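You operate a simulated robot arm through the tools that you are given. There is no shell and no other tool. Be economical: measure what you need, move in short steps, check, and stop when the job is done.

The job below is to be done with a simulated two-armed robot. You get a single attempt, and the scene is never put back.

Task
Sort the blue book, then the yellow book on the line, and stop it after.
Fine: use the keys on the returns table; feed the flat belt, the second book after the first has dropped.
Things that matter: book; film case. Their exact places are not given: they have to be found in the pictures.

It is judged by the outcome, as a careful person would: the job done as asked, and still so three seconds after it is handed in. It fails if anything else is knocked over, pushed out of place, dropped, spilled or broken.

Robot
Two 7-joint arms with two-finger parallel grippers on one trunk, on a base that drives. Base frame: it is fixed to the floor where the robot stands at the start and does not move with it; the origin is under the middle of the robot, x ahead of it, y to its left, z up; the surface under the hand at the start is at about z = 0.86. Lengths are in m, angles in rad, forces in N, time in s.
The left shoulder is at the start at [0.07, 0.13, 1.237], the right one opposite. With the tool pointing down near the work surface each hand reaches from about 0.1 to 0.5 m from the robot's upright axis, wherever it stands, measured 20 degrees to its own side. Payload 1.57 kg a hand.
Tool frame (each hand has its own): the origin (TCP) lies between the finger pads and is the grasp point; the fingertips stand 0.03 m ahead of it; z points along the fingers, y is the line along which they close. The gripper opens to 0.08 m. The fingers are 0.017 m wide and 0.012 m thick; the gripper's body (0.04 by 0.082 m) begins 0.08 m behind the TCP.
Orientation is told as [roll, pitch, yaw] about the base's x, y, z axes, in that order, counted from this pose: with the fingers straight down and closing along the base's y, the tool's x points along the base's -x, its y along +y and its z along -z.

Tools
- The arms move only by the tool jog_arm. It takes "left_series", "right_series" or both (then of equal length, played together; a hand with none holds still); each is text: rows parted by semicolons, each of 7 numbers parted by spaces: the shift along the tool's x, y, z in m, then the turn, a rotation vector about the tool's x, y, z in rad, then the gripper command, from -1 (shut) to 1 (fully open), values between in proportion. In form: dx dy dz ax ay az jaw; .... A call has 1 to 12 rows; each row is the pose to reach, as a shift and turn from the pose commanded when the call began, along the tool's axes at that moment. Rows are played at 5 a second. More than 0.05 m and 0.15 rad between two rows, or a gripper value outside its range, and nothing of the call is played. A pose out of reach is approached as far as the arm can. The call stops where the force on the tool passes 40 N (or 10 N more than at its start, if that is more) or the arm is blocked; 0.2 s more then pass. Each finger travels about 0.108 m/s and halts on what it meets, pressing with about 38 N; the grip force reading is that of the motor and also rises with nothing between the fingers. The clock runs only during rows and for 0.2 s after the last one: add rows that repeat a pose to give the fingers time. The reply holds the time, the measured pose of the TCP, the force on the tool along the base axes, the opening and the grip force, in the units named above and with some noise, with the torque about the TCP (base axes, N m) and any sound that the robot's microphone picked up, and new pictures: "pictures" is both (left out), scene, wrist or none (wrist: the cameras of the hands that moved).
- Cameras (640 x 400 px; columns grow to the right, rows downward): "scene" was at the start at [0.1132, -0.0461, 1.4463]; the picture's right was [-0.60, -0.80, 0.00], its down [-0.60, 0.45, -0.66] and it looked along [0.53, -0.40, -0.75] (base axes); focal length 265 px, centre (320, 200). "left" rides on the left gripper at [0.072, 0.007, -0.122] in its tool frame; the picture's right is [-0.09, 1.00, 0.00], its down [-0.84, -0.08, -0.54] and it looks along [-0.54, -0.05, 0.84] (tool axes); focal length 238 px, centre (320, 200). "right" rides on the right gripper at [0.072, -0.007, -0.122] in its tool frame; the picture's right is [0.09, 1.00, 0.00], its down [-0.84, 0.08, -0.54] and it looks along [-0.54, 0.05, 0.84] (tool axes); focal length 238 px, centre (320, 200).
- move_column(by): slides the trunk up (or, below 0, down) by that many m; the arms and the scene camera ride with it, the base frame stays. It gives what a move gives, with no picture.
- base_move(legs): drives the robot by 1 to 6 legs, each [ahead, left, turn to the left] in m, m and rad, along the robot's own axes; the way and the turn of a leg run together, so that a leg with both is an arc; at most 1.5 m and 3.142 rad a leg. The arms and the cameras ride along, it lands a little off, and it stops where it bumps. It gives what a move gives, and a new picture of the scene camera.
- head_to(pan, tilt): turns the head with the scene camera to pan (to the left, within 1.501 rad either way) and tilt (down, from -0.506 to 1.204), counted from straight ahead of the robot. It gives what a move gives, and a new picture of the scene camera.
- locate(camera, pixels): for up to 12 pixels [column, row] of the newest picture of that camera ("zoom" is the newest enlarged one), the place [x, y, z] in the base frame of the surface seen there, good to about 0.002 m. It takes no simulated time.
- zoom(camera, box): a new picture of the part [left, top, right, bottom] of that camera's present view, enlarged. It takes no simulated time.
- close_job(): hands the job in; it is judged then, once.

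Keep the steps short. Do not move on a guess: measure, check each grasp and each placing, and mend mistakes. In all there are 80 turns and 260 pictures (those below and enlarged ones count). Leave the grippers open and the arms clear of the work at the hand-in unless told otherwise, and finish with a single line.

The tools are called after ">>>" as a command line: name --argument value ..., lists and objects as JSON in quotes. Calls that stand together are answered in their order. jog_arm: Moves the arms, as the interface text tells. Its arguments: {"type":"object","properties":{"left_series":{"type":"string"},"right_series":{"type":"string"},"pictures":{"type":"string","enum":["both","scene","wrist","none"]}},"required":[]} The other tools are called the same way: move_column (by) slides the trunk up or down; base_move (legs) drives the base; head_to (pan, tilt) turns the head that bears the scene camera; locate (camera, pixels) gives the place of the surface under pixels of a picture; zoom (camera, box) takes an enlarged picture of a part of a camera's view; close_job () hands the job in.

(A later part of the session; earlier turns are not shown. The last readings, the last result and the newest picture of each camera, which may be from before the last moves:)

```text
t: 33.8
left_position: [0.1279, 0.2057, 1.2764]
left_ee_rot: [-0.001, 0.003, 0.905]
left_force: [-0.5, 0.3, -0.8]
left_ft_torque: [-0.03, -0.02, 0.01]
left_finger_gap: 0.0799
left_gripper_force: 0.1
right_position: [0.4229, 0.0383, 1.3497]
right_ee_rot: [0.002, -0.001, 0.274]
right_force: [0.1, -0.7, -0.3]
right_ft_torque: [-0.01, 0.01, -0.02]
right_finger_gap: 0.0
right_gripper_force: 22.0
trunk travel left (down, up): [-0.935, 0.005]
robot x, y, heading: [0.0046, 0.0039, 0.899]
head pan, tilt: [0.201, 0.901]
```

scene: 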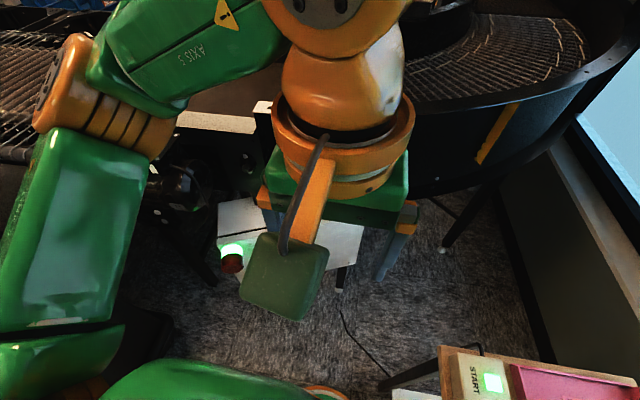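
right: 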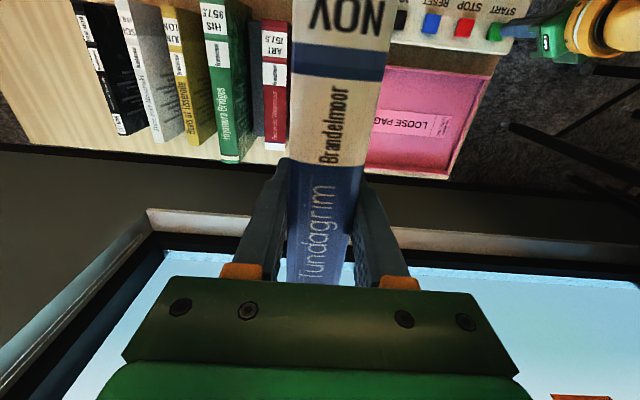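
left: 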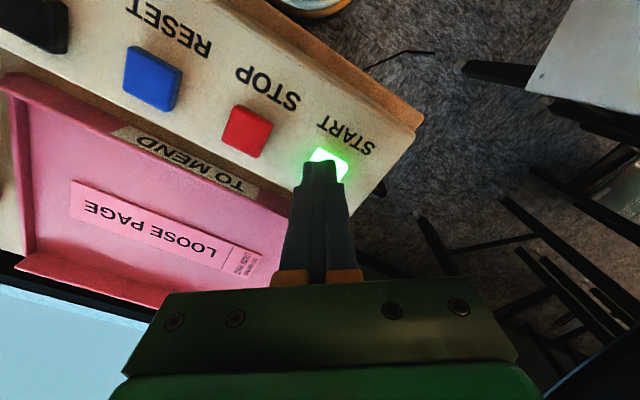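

The book has slipped from the right hand during the turn (gap 0, force 0). I look for it around the table.

>>> head_to --pan -0.8 --tilt 1.0

>>> head_to --pan -1.5 --tilt 0.9

>>> jog_arm --right_series "0 0 0 0 0 0 0; 0 0 0 0 0 0 1" --pictures "wrist"

```text
t: 35.1
left_position: [0.1255, 0.206, 1.277]
left_ee_rot: [-0.001, 0.002, 0.904]
left_force: [-0.7, 0.6, 0.6]
left_ft_torque: [0.0, 0.04, -0.02]
left_finger_gap: 0.0802
left_gripper_force: 0.1
right_position: [0.4222, 0.0373, 1.3514]
right_ee_rot: [0.0, 0.0, 0.276]
right_force: [0.4, -0.5, 0.0]
right_ft_torque: [0.0, -0.05, -0.04]
right_finger_gap: 0.0
right_gripper_force: 21.1
trunk travel left (down, up): [-0.935, 0.005]
robot x, y, heading: [0.0022, -0.0024, 0.903]
head pan, tilt: [-0.799, 1.0]
```

scene: 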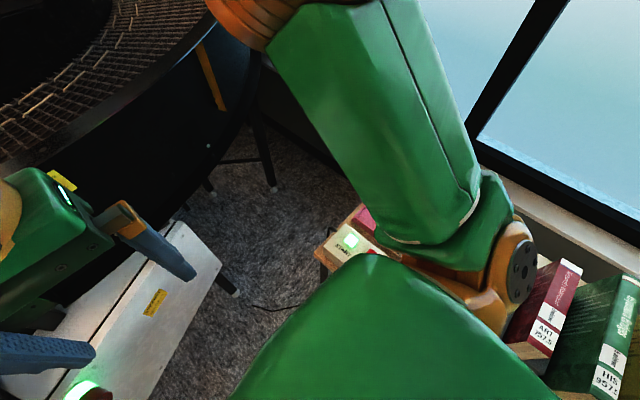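

```text
t: 36.1
left_position: [0.1263, 0.2054, 1.2777]
left_ee_rot: [-0.002, 0.002, 0.904]
left_force: [0.9, 0.0, 0.5]
left_ft_torque: [0.01, 0.0, 0.0]
left_finger_gap: 0.08
left_gripper_force: 0.1
right_position: [0.4216, 0.0376, 1.3514]
right_ee_rot: [-0.001, -0.001, 0.277]
right_force: [-1.9, 0.6, 1.2]
right_ft_torque: [0.01, -0.02, 0.01]
right_finger_gap: 0.0
right_gripper_force: 21.2
trunk travel left (down, up): [-0.935, 0.005]
robot x, y, heading: [-0.0004, -0.0001, 0.903]
head pan, tilt: [-1.499, 0.901]
```

scene: 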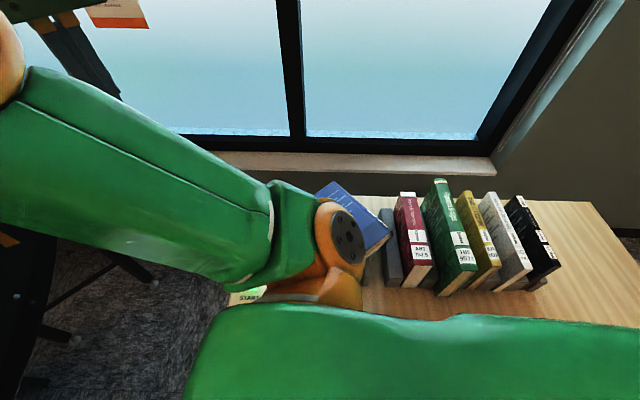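

```text
t: 36.8
left_position: [0.1269, 0.2062, 1.2782]
left_ee_rot: [0.0, 0.002, 0.905]
left_force: [0.3, 0.7, -0.1]
left_ft_torque: [0.01, 0.03, -0.02]
left_finger_gap: 0.0802
left_gripper_force: 0.0
right_position: [0.4216, 0.0384, 1.3512]
right_ee_rot: [0.001, 0.0, 0.275]
right_force: [0.2, 0.3, 0.6]
right_ft_torque: [0.02, -0.01, 0.02]
right_finger_gap: 0.08
right_gripper_force: 0.0
trunk travel left (down, up): [-0.935, 0.005]
robot x, y, heading: [-0.0009, -0.001, 0.9]
head pan, tilt: [-1.499, 0.901]
```

right: 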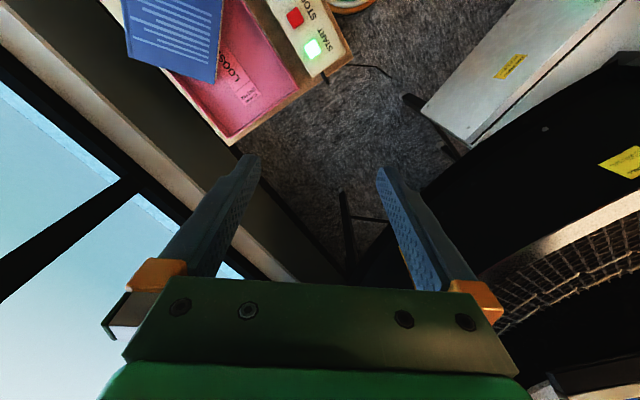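

The book lies on the pink tray. I check whether it struck the window: I measure the window, and the book, from current pictures.

>>> locate --camera "scene" --pixels '[[290, 120], [300, 160], [480, 120], [350, 205], [378, 235], [388, 250], [415, 240], [600, 220]]'

>>> locate --camera "right" --pixels '[[130, 60], [215, 82], [222, 5], [125, 5], [60, 70], [240, 90], [297, 70], [312, 47], [296, 18]]'

>>> zoom --camera "scene" --box '[220, 150, 540, 350]'

```text
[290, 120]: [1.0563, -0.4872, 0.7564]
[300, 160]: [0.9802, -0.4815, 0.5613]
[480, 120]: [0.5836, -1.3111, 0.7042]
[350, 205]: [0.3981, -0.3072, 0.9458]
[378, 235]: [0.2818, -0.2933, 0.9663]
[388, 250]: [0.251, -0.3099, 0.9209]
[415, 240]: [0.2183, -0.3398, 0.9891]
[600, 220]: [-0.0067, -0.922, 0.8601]
```

```text
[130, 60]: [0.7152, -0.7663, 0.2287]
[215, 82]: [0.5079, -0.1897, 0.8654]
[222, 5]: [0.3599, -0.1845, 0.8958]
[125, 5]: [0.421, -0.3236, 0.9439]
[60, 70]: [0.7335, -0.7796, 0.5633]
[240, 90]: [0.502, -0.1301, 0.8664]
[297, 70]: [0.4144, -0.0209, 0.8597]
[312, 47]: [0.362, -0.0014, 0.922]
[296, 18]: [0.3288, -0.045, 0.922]
```

```text
2.00 times, centred on (380, 250) of scene
```

zoom: 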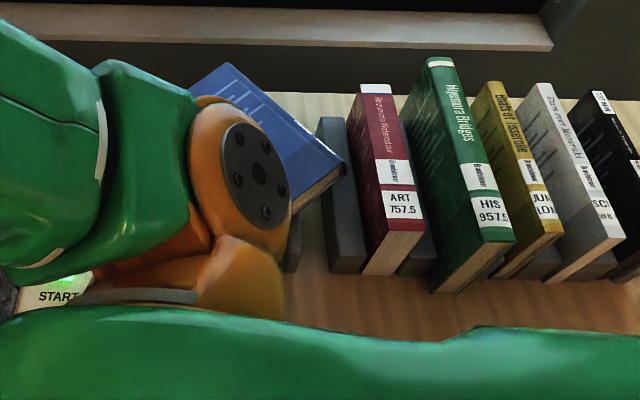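

The window is far; the grip seems to have been too shallow for the start of the turn, and the book fell at once onto the tray, leaning on the left divider. I turn back and look at it from above.

>>> base_move --legs '[[0, 0, -0.9]]'

>>> jog_arm --right_series "0.04 0 0 0 0 0 1; 0.08 0 0 0 0 0 1; 0.12 0 0 0 0 0 1" --pictures "wrist"

>>> head_to --pan -0.4 --tilt 1.0

```text
t: 39.5
left_position: [0.2395, 0.031, 1.2765]
left_ee_rot: [-0.003, 0.001, 0.012]
left_force: [-0.5, -1.1, 0.7]
left_ft_torque: [0.0, -0.03, 0.02]
left_finger_gap: 0.0801
left_gripper_force: 0.1
right_position: [0.2942, -0.3043, 1.3509]
right_ee_rot: [0.0, -0.001, -0.615]
right_force: [0.2, 0.6, -0.7]
right_ft_torque: [0.0, 0.0, 0.0]
right_finger_gap: 0.08
right_gripper_force: 0.0
trunk travel left (down, up): [-0.935, 0.005]
robot x, y, heading: [-0.0016, 0.0009, 0.01]
head pan, tilt: [-1.499, 0.901]
```

scene: 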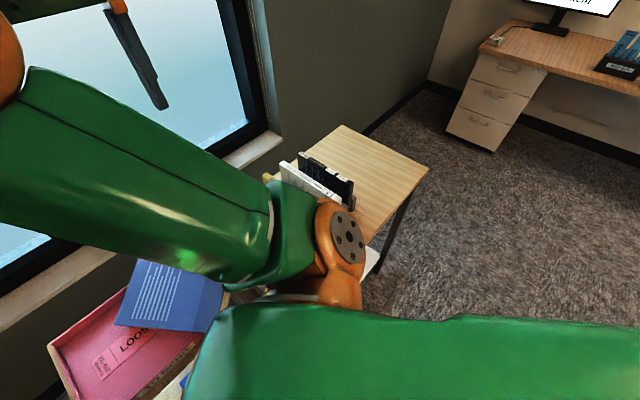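

```text
t: 40.2
left_position: [0.2391, 0.029, 1.2761]
left_ee_rot: [0.001, 0.001, 0.012]
left_force: [-0.6, 1.0, 0.0]
left_ft_torque: [0.0, -0.04, 0.01]
left_finger_gap: 0.0801
left_gripper_force: 0.1
right_position: [0.1977, -0.2897, 1.3527]
right_ee_rot: [0.015, 0.006, -0.621]
right_force: [-0.5, 0.2, -0.1]
right_ft_torque: [0.02, -0.05, -0.01]
right_finger_gap: 0.0803
right_gripper_force: 0.1
right hand out of reach, approached as far as the arm can: row 2, 3
trunk travel left (down, up): [-0.935, 0.005]
robot x, y, heading: [-0.0015, 0.0041, 0.013]
head pan, tilt: [-1.499, 0.901]
```

right: 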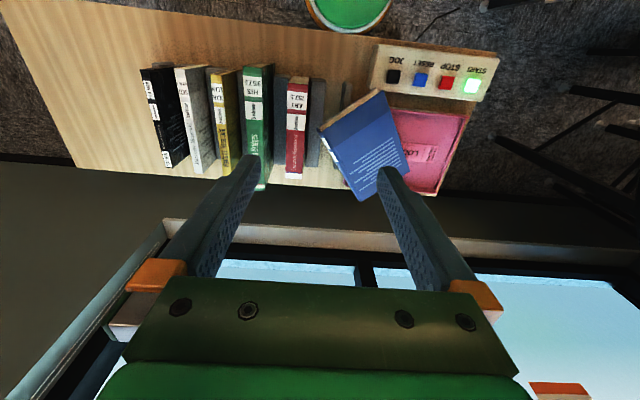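

```text
t: 41.6
left_position: [0.2397, 0.0303, 1.2763]
left_ee_rot: [0.001, 0.002, 0.013]
left_force: [0.1, -0.5, 0.4]
left_ft_torque: [0.02, -0.01, 0.01]
left_finger_gap: 0.0801
left_gripper_force: 0.1
right_position: [0.2005, -0.2891, 1.3541]
right_ee_rot: [0.008, 0.007, -0.625]
right_force: [-0.3, 0.4, 0.3]
right_ft_torque: [-0.04, 0.01, 0.02]
right_finger_gap: 0.0803
right_gripper_force: 0.0
trunk travel left (down, up): [-0.935, 0.005]
robot x, y, heading: [0.0002, 0.0012, 0.012]
head pan, tilt: [-0.4, 1.0]
```

scene: 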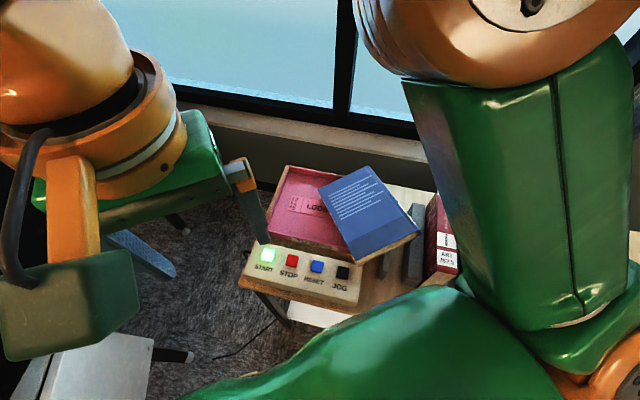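

>>> zoom --camera "right" --box '[300, 60, 460, 210]'

>>> zoom --camera "scene" --box '[250, 150, 470, 300]'

>>> locate --camera "scene" --pixels '[[320, 185], [366, 168], [416, 232], [353, 258], [365, 210], [348, 222], [400, 245], [342, 220], [385, 255], [414, 225], [300, 205], [315, 240]]'

>>> locate --camera "right" --pixels '[[323, 130], [380, 95], [408, 165], [362, 195], [366, 145], [345, 140], [385, 180], [345, 110], [395, 130], [340, 165]]'

```text
2.67 times, centred on (380, 135) of right
```

zoom: 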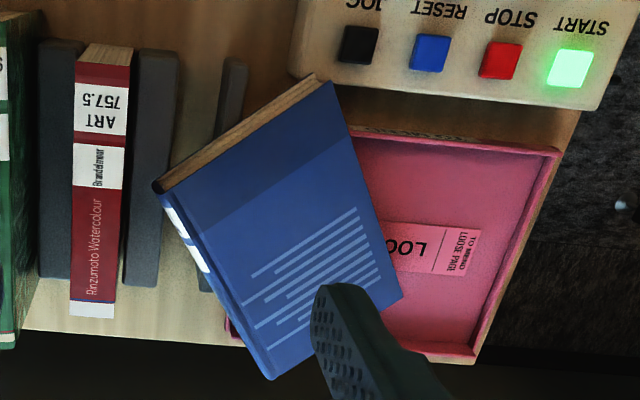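

```text
2.67 times, centred on (360, 225) of scene
```

zoom: 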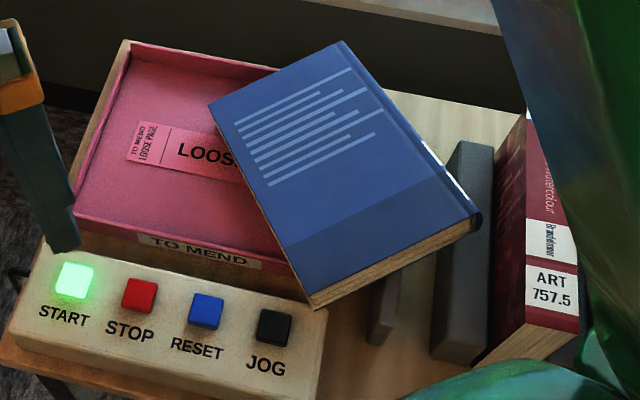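

```text
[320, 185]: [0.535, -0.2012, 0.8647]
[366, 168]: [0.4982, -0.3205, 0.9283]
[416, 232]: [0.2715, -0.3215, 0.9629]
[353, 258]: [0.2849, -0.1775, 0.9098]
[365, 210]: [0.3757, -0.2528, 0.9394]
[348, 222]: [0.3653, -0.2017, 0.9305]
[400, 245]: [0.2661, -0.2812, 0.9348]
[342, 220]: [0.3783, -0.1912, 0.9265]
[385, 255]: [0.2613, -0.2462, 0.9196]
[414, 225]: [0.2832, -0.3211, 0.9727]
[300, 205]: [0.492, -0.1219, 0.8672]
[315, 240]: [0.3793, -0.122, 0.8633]
```

```text
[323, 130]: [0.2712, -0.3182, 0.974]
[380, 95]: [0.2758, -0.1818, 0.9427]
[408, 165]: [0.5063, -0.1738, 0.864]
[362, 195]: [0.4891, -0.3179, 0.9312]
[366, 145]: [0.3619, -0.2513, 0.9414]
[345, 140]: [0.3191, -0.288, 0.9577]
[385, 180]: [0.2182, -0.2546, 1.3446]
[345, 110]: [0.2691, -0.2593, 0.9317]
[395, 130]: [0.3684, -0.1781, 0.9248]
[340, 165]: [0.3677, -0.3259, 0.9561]
```

The blue book lies cover-up, tilted, spine at y≈-0.32 (top z≈0.97→0.93), near end at x≈0.273. I need a horizontal grip at the near end between the left divider and the key panel, so I back off 0.28 m to get arm room.

>>> base_move --legs '[[-0.28, 0, -0.012]]'

>>> jog_arm --right_series "0 0 0 0 -0.1 0.1 1; 0 0 0 0 -0.2 0.2 1; 0 0 0 0 -0.3 0.3 1; 0 0 0 0 -0.4 0.4 1; 0 0 0 0 -0.5 0.5 1" --pictures "scene"

```text
t: 43.5
left_position: [-0.0345, 0.0265, 1.2753]
left_ee_rot: [0.0, 0.004, 0.003]
left_force: [-0.3, -0.3, -0.1]
left_ft_torque: [0.0, 0.03, 0.0]
left_finger_gap: 0.0797
left_gripper_force: 0.1
right_position: [-0.079, -0.2922, 1.3535]
right_ee_rot: [0.006, 0.011, -0.636]
right_force: [-0.6, 0.4, 0.0]
right_ft_torque: [0.03, 0.07, 0.01]
right_finger_gap: 0.08
right_gripper_force: 0.1
trunk travel left (down, up): [-0.935, 0.005]
robot x, y, heading: [-0.2846, 0.0001, -0.001]
head pan, tilt: [-0.4, 1.0]
```

scene: 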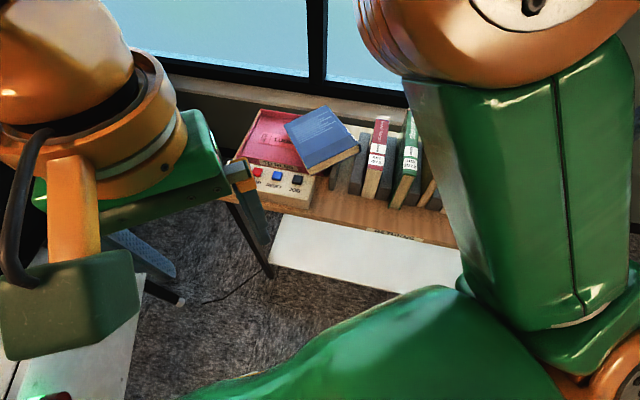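

```text
t: 44.7
left_position: [-0.0379, 0.0254, 1.2768]
left_ee_rot: [0.0, 0.001, 0.003]
left_force: [0.2, 0.8, 0.9]
left_ft_torque: [0.0, 0.01, 0.0]
left_finger_gap: 0.0801
left_gripper_force: 0.1
right_position: [-0.0847, -0.3012, 1.353]
right_ee_rot: [0.14, -0.469, -1.177]
right_force: [0.1, 0.0, 0.2]
right_ft_torque: [0.02, 0.01, 0.01]
right_finger_gap: 0.0798
right_gripper_force: 0.1
right hand out of reach, approached as far as the arm can: row 2, 3, 4, 5
trunk travel left (down, up): [-0.935, 0.005]
robot x, y, heading: [-0.2788, 0.0011, 0.0]
head pan, tilt: [-0.4, 1.0]
```

scene: 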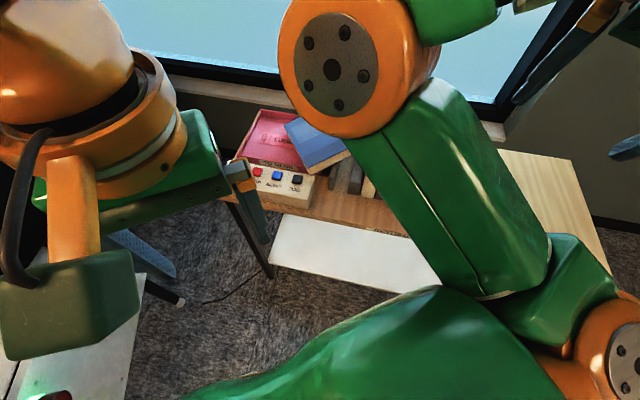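

The space behind was free. Now I turn the right hand to point forward (closing axis upright, parallel to the tilted cover) while moving it ahead to a hover point (0.15, -0.26, 1.15).

>>> jog_arm --right_series ".0054 .0252 .0291 -.137 -.0054 .0551 1; .0107 .0505 .0582 -.274 -.0108 .1103 1; .0161 .0757 .0873 -.411 -.0161 .1654 1; .0215 .101 .1165 -.5475 -.0215 .2205 1; .0268 .1262 .1456 -.684 -.0269 .2756 1; .0322 .1514 .1747 -.821 -.0323 .3308 1; .0375 .1767 .2038 -.958 -.0376 .3859 1; .0429 .2019 .2329 -1.095 -.043 .441 1; .0429 .2019 .2329 -1.095 -.043 .441 1" --pictures "both"

```text
t: 46.7
left_position: [-0.0369, 0.0268, 1.2766]
left_ee_rot: [-0.001, 0.0, 0.002]
left_force: [0.1, -0.5, -0.5]
left_ft_torque: [-0.02, 0.03, 0.02]
left_finger_gap: 0.0801
left_gripper_force: 0.0
right_position: [0.1444, -0.2731, 1.1593]
right_ee_rot: [1.367, -0.207, -1.526]
right_force: [0.5, -0.3, -0.1]
right_ft_torque: [0.01, -0.01, -0.02]
right_finger_gap: 0.08
right_gripper_force: 0.0
right hand out of reach, approached as far as the arm can: row 1, 2, 3, 4, 5, 6, 7, 8, 9
trunk travel left (down, up): [-0.935, 0.005]
robot x, y, heading: [-0.2799, 0.0004, 0.003]
head pan, tilt: [-0.4, 1.0]
```

scene: 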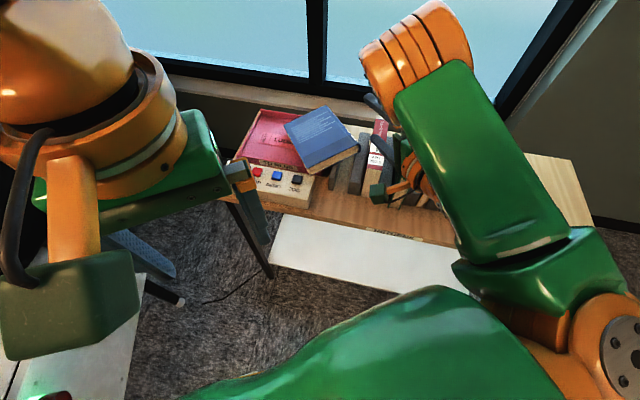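
right: 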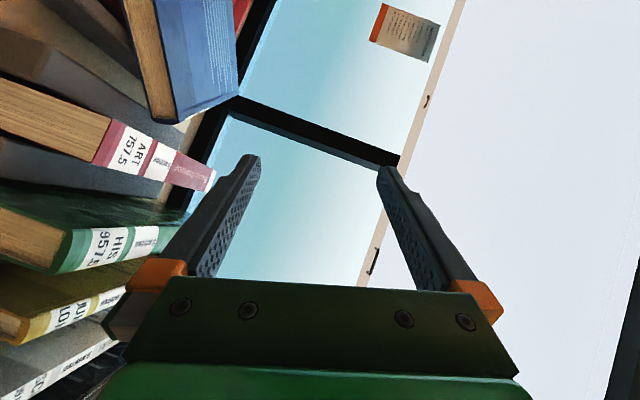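

Orientation is right. I shift to y≈-0.225 with the jaw narrowed to 0.05, then lower by the trunk.

>>> jog_arm --right_series ".0229 .0079 .0147 0 0 0 0.25; .0457 .0158 .0294 0 0 0 0.25; .0457 .0158 .0294 0 0 0 0.25" --pictures "none"

>>> move_column --by -0.15

>>> head_to --pan -0.5 --tilt 0.8

>>> zoom --camera "right" --box '[0, 0, 640, 400]'

```text
t: 47.5
left_position: [-0.0391, 0.0258, 1.2766]
left_ee_rot: [0.0, 0.002, 0.002]
left_force: [0.3, 0.2, 0.6]
left_ft_torque: [0.0, -0.01, -0.01]
left_finger_gap: 0.0801
left_gripper_force: 0.1
right_position: [0.1616, -0.2685, 1.1786]
right_ee_rot: [1.368, -0.207, -1.528]
right_force: [0.1, -0.3, -0.4]
right_ft_torque: [0.0, 0.01, 0.0]
right_finger_gap: 0.0501
right_gripper_force: 0.1
right hand out of reach, approached as far as the arm can: row 1, 2, 3
trunk travel left (down, up): [-0.935, 0.005]
robot x, y, heading: [-0.2809, -0.0063, 0.002]
head pan, tilt: [-0.4, 1.0]
```

```text
t: 49.3
left_position: [-0.0398, 0.0269, 1.1269]
left_ee_rot: [-0.001, 0.003, 0.004]
left_force: [-0.5, 0.1, -0.2]
left_ft_torque: [0.02, -0.01, -0.01]
left_finger_gap: 0.0799
left_gripper_force: 0.1
right_position: [0.1614, -0.2666, 1.0294]
right_ee_rot: [1.368, -0.208, -1.528]
right_force: [0.4, -0.1, 0.3]
right_ft_torque: [-0.04, 0.01, 0.01]
right_finger_gap: 0.05
right_gripper_force: 0.1
trunk travel left (down, up): [-0.785, 0.155]
robot x, y, heading: [-0.2823, -0.0017, 0.004]
head pan, tilt: [-0.4, 1.0]
```

```text
t: 50.0
left_position: [-0.0391, 0.0269, 1.1257]
left_ee_rot: [0.001, 0.0, 0.003]
left_force: [-0.2, 0.0, 0.9]
left_ft_torque: [-0.01, -0.01, 0.0]
left_finger_gap: 0.0799
left_gripper_force: 0.1
right_position: [0.1603, -0.2663, 1.0277]
right_ee_rot: [1.369, -0.207, -1.527]
right_force: [0.1, -0.7, 0.3]
right_ft_torque: [-0.01, -0.01, 0.01]
right_finger_gap: 0.05
right_gripper_force: 0.0
trunk travel left (down, up): [-0.785, 0.155]
robot x, y, heading: [-0.2798, -0.0024, 0.006]
head pan, tilt: [-0.499, 0.799]
```

scene: 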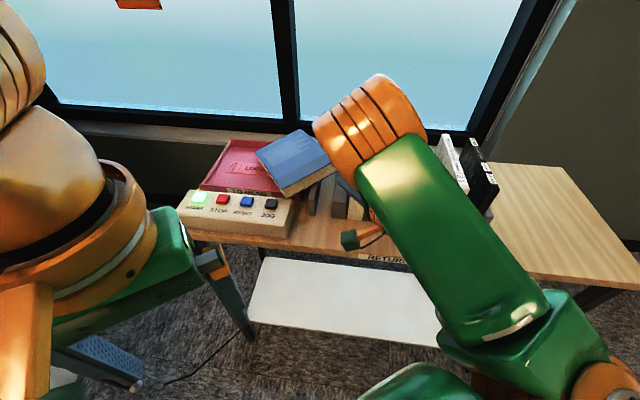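

```text
1.00 times, centred on (320, 200) of right (not enlarged: the box is as wide or as high as the picture)
```

zoom: 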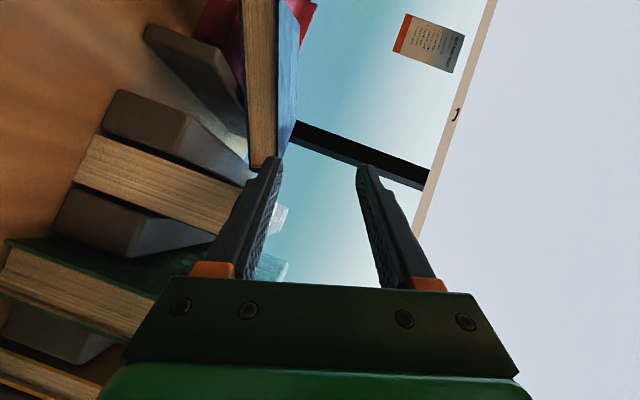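

The arm is held short at y≈-0.267 in that height. Lower now, I try to reach the pre-grasp point (0.185, -0.225, 0.956).

>>> jog_arm --right_series ".018 -.0185 .0128 0 0 0 0.25; .036 -.037 .0256 0 0 0 0.25; .0539 -.0556 .0384 0 0 0 0.25; .0539 -.0556 .0384 0 0 0 0.25" --pictures "both"

```text
t: 51.0
left_position: [-0.0404, 0.0269, 1.127]
left_ee_rot: [-0.002, 0.001, 0.002]
left_force: [0.0, 0.3, 0.1]
left_ft_torque: [0.01, -0.02, -0.01]
left_finger_gap: 0.0799
left_gripper_force: 0.0
right_position: [0.1723, -0.283, 0.9998]
right_ee_rot: [1.365, -0.206, -1.522]
right_force: [-1.7, 1.9, 2.5]
right_ft_torque: [0.07, 0.08, 0.0]
right_finger_gap: 0.0487
right_gripper_force: 0.0
right hand out of reach, approached as far as the arm can: row 1, 2, 3, 4
trunk travel left (down, up): [-0.785, 0.155]
robot x, y, heading: [-0.2772, -0.0068, 0.001]
head pan, tilt: [-0.499, 0.799]
```

scene: 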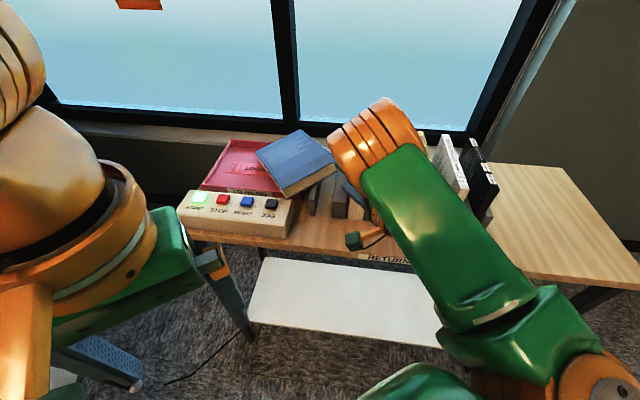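
right: 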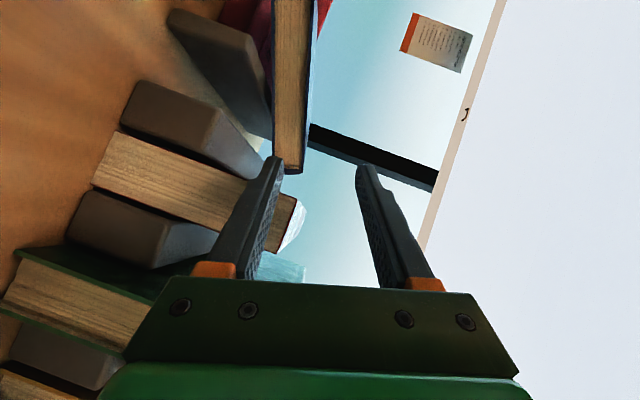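

The arm is against a limit and lightly touching. I lift it back, drive 0.15 m farther back so the forearm can stretch forward, and retry.

>>> jog_arm --right_series "0 .03 -.02 0 0 0 0.25; 0 .065 -.04 0 0 0 0.25; 0 .1 -.06 0 0 0 0.25" --pictures "none"

>>> base_move --legs '[[-0.15, 0, 0]]'

>>> jog_arm --right_series ".01 0 .04 0 0 0 0.25; .02 0 .08 0 0 0 0.25; .03 0 .12 0 0 0 0.25; .03 0 .12 0 0 0 0.25" --pictures "both"

```text
t: 51.8
left_position: [-0.0403, 0.0272, 1.1267]
left_ee_rot: [0.0, 0.001, 0.003]
left_force: [-0.8, -0.3, 0.4]
left_ft_torque: [0.01, 0.02, 0.02]
left_finger_gap: 0.0799
left_gripper_force: 0.1
right_position: [0.1449, -0.2717, 1.1073]
right_ee_rot: [1.37, -0.208, -1.527]
right_force: [-0.2, 0.1, 0.7]
right_ft_torque: [-0.03, 0.01, 0.03]
right_finger_gap: 0.0501
right_gripper_force: 0.0
right hand out of reach, approached as far as the arm can: row 3
trunk travel left (down, up): [-0.785, 0.155]
robot x, y, heading: [-0.2794, -0.0014, -0.002]
head pan, tilt: [-0.499, 0.799]
```

```text
t: 53.2
left_position: [-0.1845, 0.0259, 1.1258]
left_ee_rot: [0.001, 0.003, 0.005]
left_force: [1.1, -0.8, -0.6]
left_ft_torque: [0.01, 0.02, 0.03]
left_finger_gap: 0.08
left_gripper_force: 0.0
right_position: [0.0032, -0.2719, 1.1053]
right_ee_rot: [1.368, -0.206, -1.523]
right_force: [-0.5, -0.5, -0.8]
right_ft_torque: [-0.01, 0.04, -0.02]
right_finger_gap: 0.0501
right_gripper_force: 0.2
trunk travel left (down, up): [-0.785, 0.155]
robot x, y, heading: [-0.426, -0.0031, 0.006]
head pan, tilt: [-0.499, 0.799]
```

scene: 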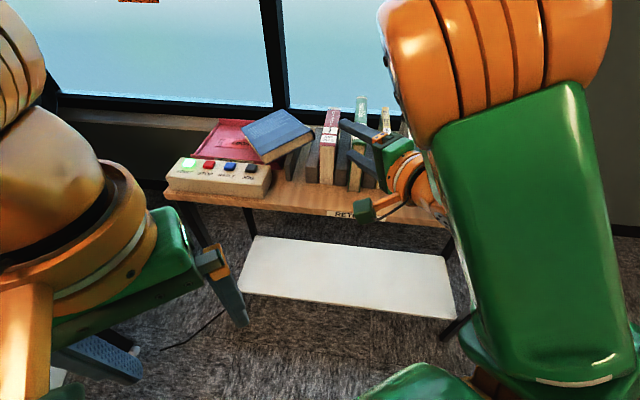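

```text
t: 54.2
left_position: [-0.1877, 0.0262, 1.1258]
left_ee_rot: [-0.001, 0.001, 0.005]
left_force: [-0.3, -0.6, 0.4]
left_ft_torque: [0.02, 0.0, -0.01]
left_finger_gap: 0.08
left_gripper_force: 0.1
right_position: [0.1163, -0.2441, 1.0773]
right_ee_rot: [1.366, -0.205, -1.52]
right_force: [0.6, 1.2, -0.7]
right_ft_torque: [-0.01, 0.01, -0.04]
right_finger_gap: 0.0497
right_gripper_force: 0.1
trunk travel left (down, up): [-0.785, 0.155]
robot x, y, heading: [-0.4256, 0.0014, 0.004]
head pan, tilt: [-0.499, 0.799]
```

scene: 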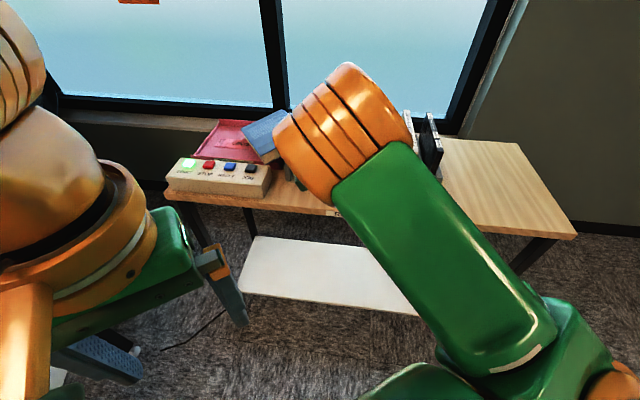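
right: 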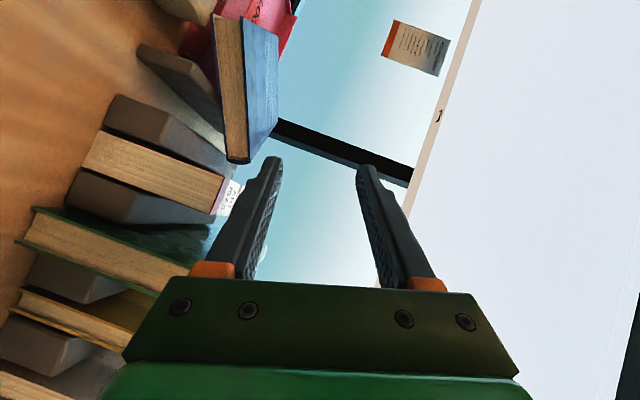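

Reach is fine here. I measure the near end of the book, the left divider and panel in the wrist view.

>>> locate --camera "right" --pixels '[[232, 150], [243, 158], [224, 90], [240, 90], [217, 30], [228, 30], [248, 90], [145, 60], [150, 48], [200, 105], [215, 12], [190, 15]]'

>>> zoom --camera "right" --box '[130, 0, 310, 180]'

```text
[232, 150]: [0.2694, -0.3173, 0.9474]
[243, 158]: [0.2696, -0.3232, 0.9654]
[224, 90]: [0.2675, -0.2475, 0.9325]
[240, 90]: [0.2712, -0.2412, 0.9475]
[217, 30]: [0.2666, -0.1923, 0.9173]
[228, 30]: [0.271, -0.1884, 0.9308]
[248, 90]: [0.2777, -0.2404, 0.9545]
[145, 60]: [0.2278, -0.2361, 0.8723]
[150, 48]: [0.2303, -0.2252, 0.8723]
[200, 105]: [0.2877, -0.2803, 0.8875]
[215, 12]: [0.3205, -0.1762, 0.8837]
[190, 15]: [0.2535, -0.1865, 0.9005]
```

```text
2.22 times, centred on (220, 90) of right
```

zoom: 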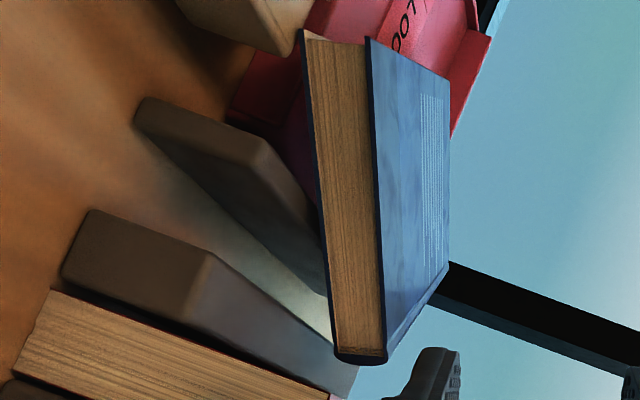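

Gap for the lower finger is between panel edge (y≈-0.187) and divider (y≈-0.232): I'll grip at y≈-0.212. First to a point in front of the book end.

>>> jog_arm --right_series ".0182 -.0337 .0255 0 0 0 0.1; .0365 -.0674 .0509 0 0 0 0.1; .0547 -.1011 .0764 0 0 0 0.1; .0547 -.1011 .0764 0 0 0 0.1" --pictures "both"

```text
t: 55.2
left_position: [-0.1869, 0.0265, 1.1265]
left_ee_rot: [0.001, 0.002, 0.005]
left_force: [0.5, -0.2, 0.3]
left_ft_torque: [0.0, 0.02, 0.02]
left_finger_gap: 0.0799
left_gripper_force: 0.1
right_position: [0.1905, -0.27, 0.9925]
right_ee_rot: [1.339, -0.196, -1.486]
right_force: [0.1, -0.9, 1.2]
right_ft_torque: [0.0, -0.02, 0.01]
right_finger_gap: 0.0441
right_gripper_force: 0.0
right hand out of reach, approached as far as the arm can: row 1, 2, 3, 4
trunk travel left (down, up): [-0.785, 0.155]
robot x, y, heading: [-0.4259, -0.0013, 0.008]
head pan, tilt: [-0.499, 0.799]
```

scene: 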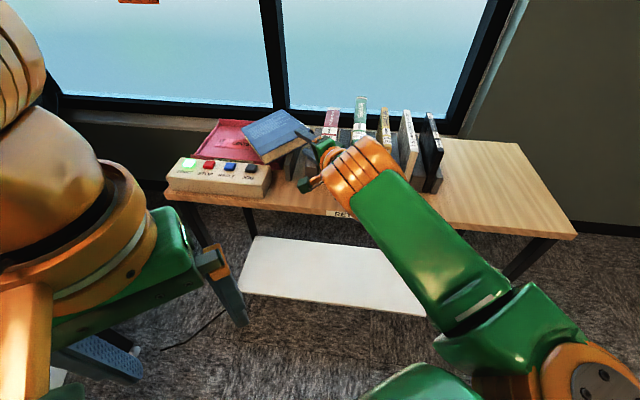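
right: 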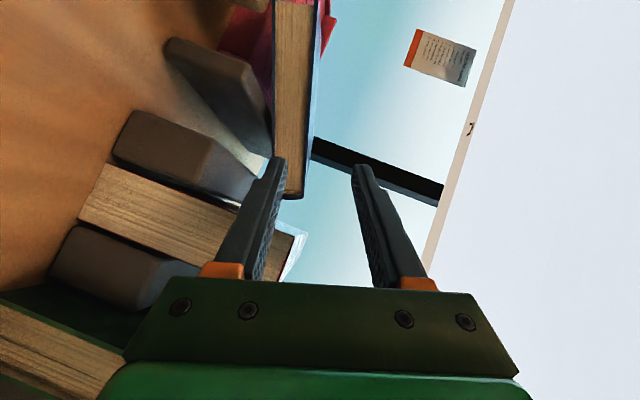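

Going low relative to the shoulder brings the limit. I lift back, lower the trunk by 0.13 so the hand works nearer shoulder height, and read the pose.

>>> jog_arm --right_series "-.018 .034 -.0255 0 0 0 0.1; -.0365 .0674 -.0509 0 0 0 0.1; -.0547 .1011 -.0764 0 0 0 0.1; -.0547 .1311 -.0764 0 0 0 0.1; -.0547 .1611 -.0764 0 0 0 0.1" --pictures "none"

>>> move_column --by -0.14

```text
t: 56.4
left_position: [-0.1869, 0.0275, 1.1279]
left_ee_rot: [-0.002, 0.002, 0.006]
left_force: [-0.2, 0.1, 1.0]
left_ft_torque: [-0.03, 0.03, -0.01]
left_finger_gap: 0.0801
left_gripper_force: 0.1
right_position: [0.1508, -0.2895, 1.1777]
right_ee_rot: [1.367, -0.207, -1.524]
right_force: [0.0, -0.3, 0.3]
right_ft_torque: [0.0, 0.01, -0.01]
right_finger_gap: 0.044
right_gripper_force: 0.0
trunk travel left (down, up): [-0.785, 0.155]
robot x, y, heading: [-0.4266, -0.0018, 0.006]
head pan, tilt: [-0.499, 0.799]
```

```text
t: 58.0
left_position: [-0.1859, 0.0264, 0.9868]
left_ee_rot: [0.0, 0.003, 0.004]
left_force: [0.3, 0.1, -0.4]
left_ft_torque: [0.01, 0.03, -0.01]
left_finger_gap: 0.0799
left_gripper_force: 0.0
right_position: [0.1527, -0.2899, 1.0377]
right_ee_rot: [1.369, -0.207, -1.526]
right_force: [-0.2, -0.2, -0.4]
right_ft_torque: [-0.03, 0.02, 0.02]
right_finger_gap: 0.0439
right_gripper_force: 0.0
trunk travel left (down, up): [-0.645, 0.295]
robot x, y, heading: [-0.4266, -0.0031, 0.001]
head pan, tilt: [-0.499, 0.799]
```

Now to the pre-grasp (0.18, -0.212, 0.952).

>>> jog_arm --right_series ".031 -.01 .0108 0 0 0 0.1; .062 -.025 .0215 0 0 0 0.1; .0929 -.043 .0323 0 0 0 0.1; .0929 -.0609 .0431 0 0 0 0.1; .0929 -.0609 .0431 0 0 0 0.1" --pictures "both"

```text
t: 59.2
left_position: [-0.1861, 0.0264, 0.987]
left_ee_rot: [0.0, 0.0, 0.003]
left_force: [-0.3, 0.4, 0.3]
left_ft_torque: [0.01, 0.01, 0.04]
left_finger_gap: 0.08
left_gripper_force: 0.0
right_position: [0.1748, -0.2092, 0.9624]
right_ee_rot: [1.365, -0.206, -1.522]
right_force: [0.0, 0.5, 0.0]
right_ft_torque: [0.0, 0.0, 0.03]
right_finger_gap: 0.0441
right_gripper_force: 0.1
right hand out of reach, approached as far as the arm can: row 4, 5
trunk travel left (down, up): [-0.645, 0.295]
robot x, y, heading: [-0.4245, -0.0016, 0.001]
head pan, tilt: [-0.499, 0.799]
```

scene: 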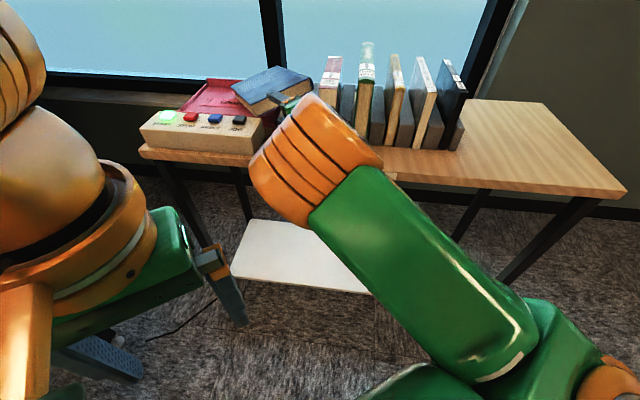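
right: 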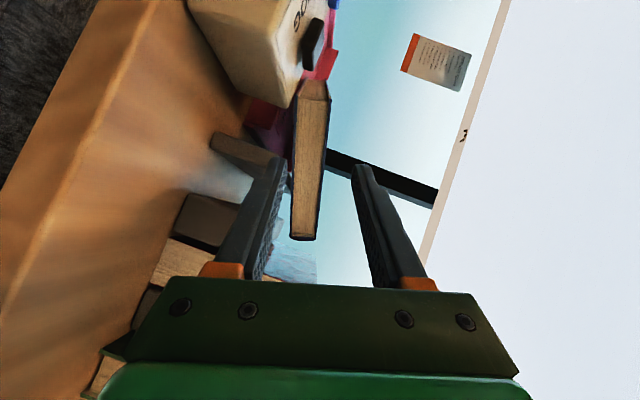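

Nearly right: 1 cm high. I lower the trunk by 0.01 and advance 6 cm, then check.

>>> move_column --by -0.01

>>> jog_arm --right_series "-.003 0 .02 0 0 0 0.1; -.003 0 .04 0 0 0 0.1; -.003 0 .055 0 0 0 0.1; -.003 0 .055 0 0 0 0.1" --pictures "both"

>>> zoom --camera "scene" --box '[200, 50, 360, 150]'

>>> zoom --camera "right" --box '[200, 50, 440, 280]'

```text
t: 59.8
left_position: [-0.1861, 0.0251, 0.9759]
left_ee_rot: [-0.001, 0.001, 0.005]
left_force: [0.0, 0.8, 0.6]
left_ft_torque: [-0.01, -0.01, 0.02]
left_finger_gap: 0.0803
left_gripper_force: 0.2
right_position: [0.1757, -0.209, 0.9521]
right_ee_rot: [1.365, -0.205, -1.521]
right_force: [0.5, 0.1, -1.0]
right_ft_torque: [-0.01, 0.01, 0.03]
right_finger_gap: 0.0439
right_gripper_force: 0.1
trunk travel left (down, up): [-0.635, 0.305]
robot x, y, heading: [-0.4232, -0.0041, 0.003]
head pan, tilt: [-0.499, 0.799]
```

```text
t: 60.6
left_position: [-0.2082, 0.0287, 0.9819]
left_ee_rot: [-0.004, -0.021, 0.003]
left_force: [-0.1, -0.4, -0.3]
left_ft_torque: [-0.01, 0.01, 0.02]
left_finger_gap: 0.0802
left_gripper_force: 0.0
right_position: [0.2044, -0.2111, 0.9511]
right_ee_rot: [1.373, -0.212, -1.529]
right_force: [-57.3, 9.8, -1.3]
right_ft_torque: [0.66, 1.52, -0.58]
right_finger_gap: 0.0514
right_gripper_force: 4.4
trunk travel left (down, up): [-0.635, 0.305]
robot x, y, heading: [-0.4287, -0.0001, -0.001]
head pan, tilt: [-0.499, 0.799]
stopped in row 4 (right hand): the force on the tool passed its limit at 48 N (the readings are from after the stop); the commanded pose is now the measured one
```

scene: 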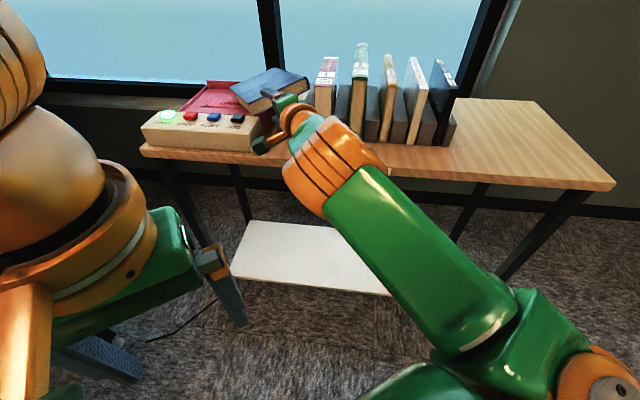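
right: 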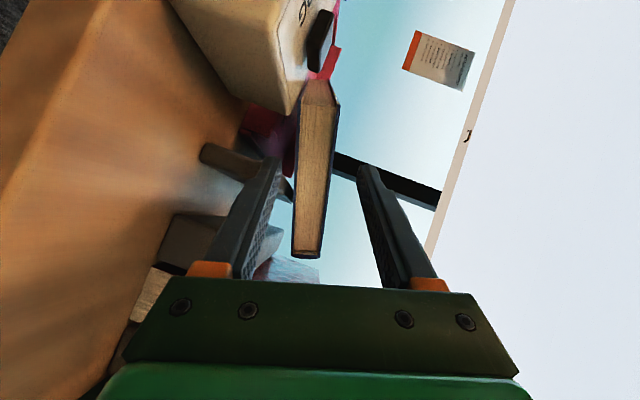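

```text
4.00 times, centred on (280, 100) of scene
```

zoom: 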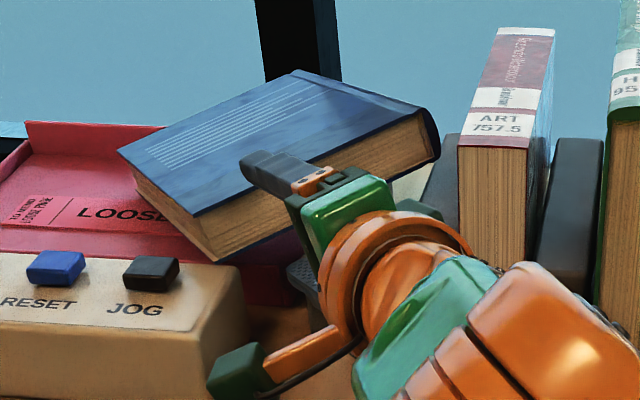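

```text
1.74 times, centred on (320, 165) of right
```

zoom: 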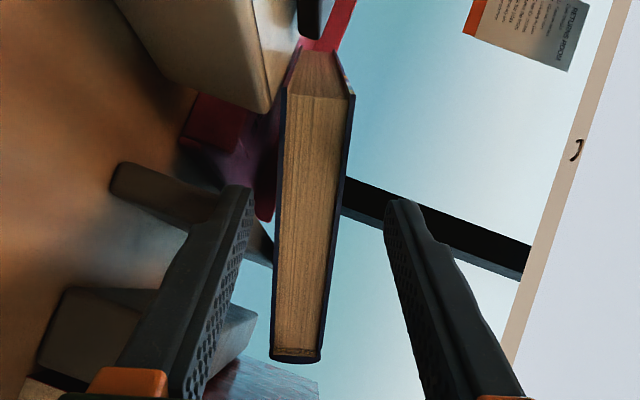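

The lower finger met the divider's near end (force -57 N), before reaching the book. I back off a little and measure divider, panel corner and tray rim exactly.

>>> jog_arm --right_series "0 0 -.02 0 0 0 0.1; 0 .02 -.04 0 0 0 0.1; 0.01 .04 -.05 0 0 0 0.1" --pictures "both"

>>> zoom --camera "right" --box '[160, 20, 352, 140]'

```text
t: 61.5
left_position: [-0.188, 0.0266, 0.9776]
left_ee_rot: [-0.003, 0.001, 0.004]
left_force: [-0.2, 0.3, 0.4]
left_ft_torque: [0.02, -0.01, 0.02]
left_finger_gap: 0.0801
left_gripper_force: 0.0
right_position: [0.1844, -0.1956, 0.9868]
right_ee_rot: [1.356, -0.207, -1.523]
right_force: [-0.7, -0.2, 0.8]
right_ft_torque: [-0.02, 0.04, -0.01]
right_finger_gap: 0.0437
right_gripper_force: 0.0
trunk travel left (down, up): [-0.635, 0.305]
robot x, y, heading: [-0.4293, 0.0003, 0.001]
head pan, tilt: [-0.499, 0.799]
```

scene: 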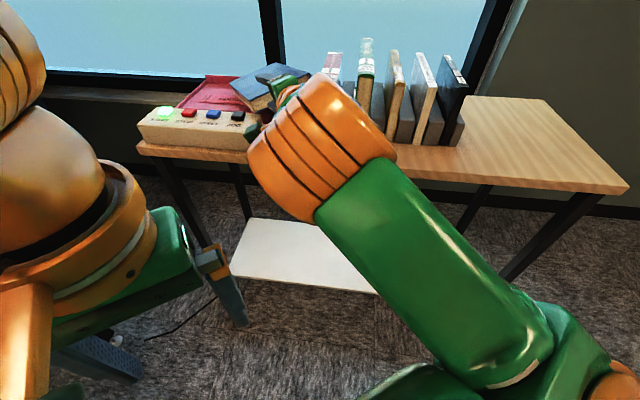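
right: 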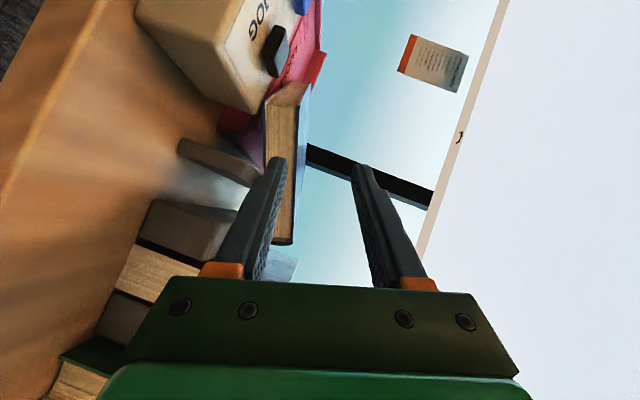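

```text
3.33 times, centred on (256, 80) of right
```

zoom: 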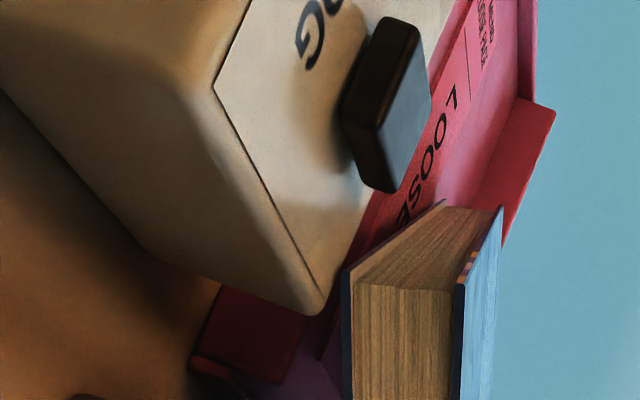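

>>> locate --camera "zoom" --pixels '[[310, 300], [270, 300], [250, 340], [290, 345], [210, 370], [345, 300], [345, 380], [325, 335], [300, 390], [460, 300], [500, 215], [455, 380]]'

>>> locate --camera "right" --pixels '[[180, 150], [182, 142], [215, 155], [258, 172], [250, 165], [255, 185], [200, 170], [160, 205], [212, 222], [240, 210], [100, 100]]'

```text
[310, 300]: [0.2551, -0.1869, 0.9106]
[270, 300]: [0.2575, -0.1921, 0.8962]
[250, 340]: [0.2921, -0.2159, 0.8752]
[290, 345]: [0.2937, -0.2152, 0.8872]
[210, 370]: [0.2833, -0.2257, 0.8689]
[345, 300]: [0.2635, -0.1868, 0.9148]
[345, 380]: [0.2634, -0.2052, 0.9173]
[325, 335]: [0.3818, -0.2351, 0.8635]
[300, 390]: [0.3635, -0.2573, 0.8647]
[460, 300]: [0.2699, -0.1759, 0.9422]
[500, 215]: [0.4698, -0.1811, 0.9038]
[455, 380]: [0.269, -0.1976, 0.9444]
```

```text
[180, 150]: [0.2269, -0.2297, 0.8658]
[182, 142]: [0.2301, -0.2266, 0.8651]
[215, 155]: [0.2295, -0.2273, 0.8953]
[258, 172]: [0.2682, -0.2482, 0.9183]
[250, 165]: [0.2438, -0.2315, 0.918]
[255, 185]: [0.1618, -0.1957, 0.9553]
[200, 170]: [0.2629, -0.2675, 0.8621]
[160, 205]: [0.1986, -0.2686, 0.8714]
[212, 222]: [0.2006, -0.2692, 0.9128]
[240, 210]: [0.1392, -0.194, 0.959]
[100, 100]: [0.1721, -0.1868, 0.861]
```

Panel corner at y≈-0.190, divider corner at y≈-0.227; because of the tilt the lower finger sits 6 mm right of the TCP, hence the hit. I'll use TCP y=-0.201 with a 0.038 opening: trunk down 0.03, then align.

>>> move_column --by -0.03

>>> jog_arm --right_series "-.0036 -.0086 .0072 0 0 0 -0.02; -.0036 -.0086 .0072 0 0 0 -0.02" --pictures "wrist"

```text
t: 62.2
left_position: [-0.1884, 0.027, 0.9463]
left_ee_rot: [-0.001, 0.002, 0.005]
left_force: [0.4, -0.5, -0.7]
left_ft_torque: [0.03, -0.01, -0.01]
left_finger_gap: 0.0798
left_gripper_force: 0.0
right_position: [0.1844, -0.1963, 0.9541]
right_ee_rot: [1.356, -0.205, -1.523]
right_force: [0.6, 0.3, 0.2]
right_ft_torque: [-0.01, 0.02, -0.01]
right_finger_gap: 0.0442
right_gripper_force: 0.0
trunk travel left (down, up): [-0.605, 0.335]
robot x, y, heading: [-0.4282, -0.0073, 0.002]
head pan, tilt: [-0.499, 0.799]
```

```text
t: 62.8
left_position: [-0.1887, 0.0267, 0.9458]
left_ee_rot: [0.001, 0.0, 0.003]
left_force: [-1.0, -0.2, -0.9]
left_ft_torque: [0.01, -0.01, 0.02]
left_finger_gap: 0.0799
left_gripper_force: 0.1
right_position: [0.1904, -0.2041, 0.9471]
right_ee_rot: [1.355, -0.206, -1.524]
right_force: [-0.7, -0.5, 0.1]
right_ft_torque: [0.0, -0.03, 0.02]
right_finger_gap: 0.0393
right_gripper_force: 0.0
trunk travel left (down, up): [-0.605, 0.335]
robot x, y, heading: [-0.4289, -0.0006, 0.004]
head pan, tilt: [-0.499, 0.799]
```

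right: 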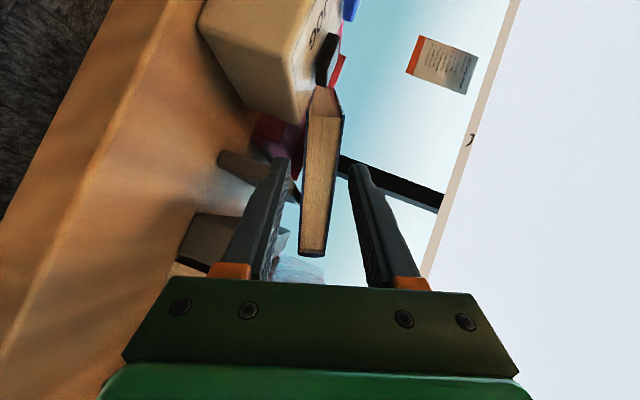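

Book end lies between the finger lines. I advance slowly, shifting 3 mm left.

>>> jog_arm --right_series ".003 0 .015 0 0 0 -0.02; .004 0 .03 0 0 0 -0.02; .004 0 .045 0 0 0 -0.02; .004 0 .06 0 0 0 -0.02; .004 0 .06 0 0 0 -0.02" --pictures "both"

>>> zoom --camera "right" --box '[220, 60, 412, 180]'

```text
t: 64.0
left_position: [-0.1886, 0.0264, 0.9459]
left_ee_rot: [-0.001, 0.002, 0.005]
left_force: [0.1, -0.9, -0.3]
left_ft_torque: [-0.01, 0.01, -0.01]
left_finger_gap: 0.08
left_gripper_force: 0.1
right_position: [0.2489, -0.1977, 0.9344]
right_ee_rot: [1.355, -0.205, -1.525]
right_force: [0.5, -0.5, 0.0]
right_ft_torque: [0.0, 0.05, -0.05]
right_finger_gap: 0.0391
right_gripper_force: 0.1
trunk travel left (down, up): [-0.605, 0.335]
robot x, y, heading: [-0.4278, -0.0019, 0.006]
head pan, tilt: [-0.499, 0.799]
```

scene: 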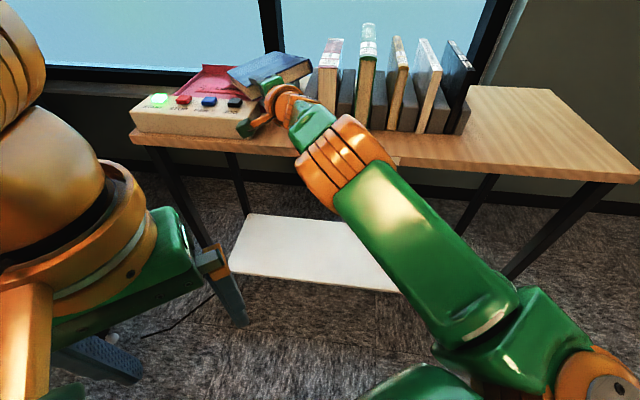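
right: 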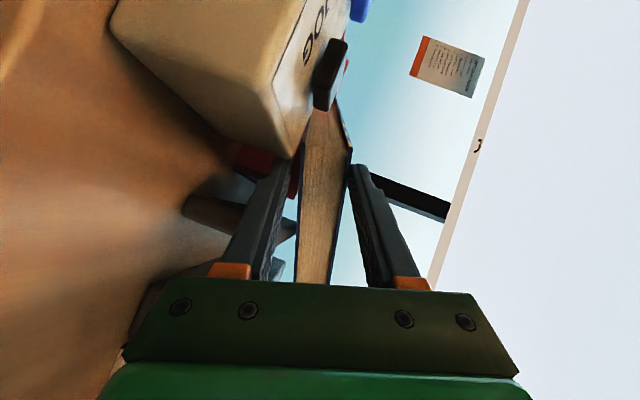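

```text
3.33 times, centred on (316, 120) of right
```

zoom: 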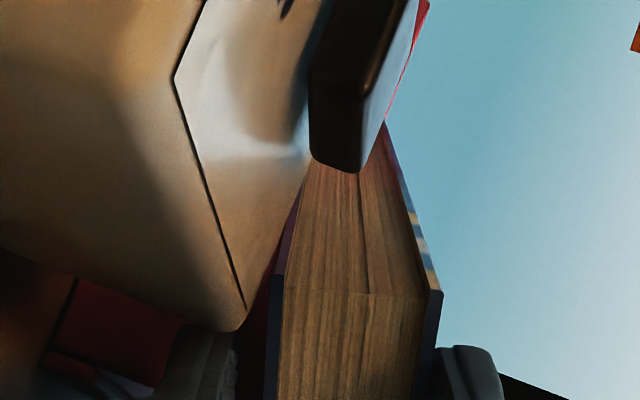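

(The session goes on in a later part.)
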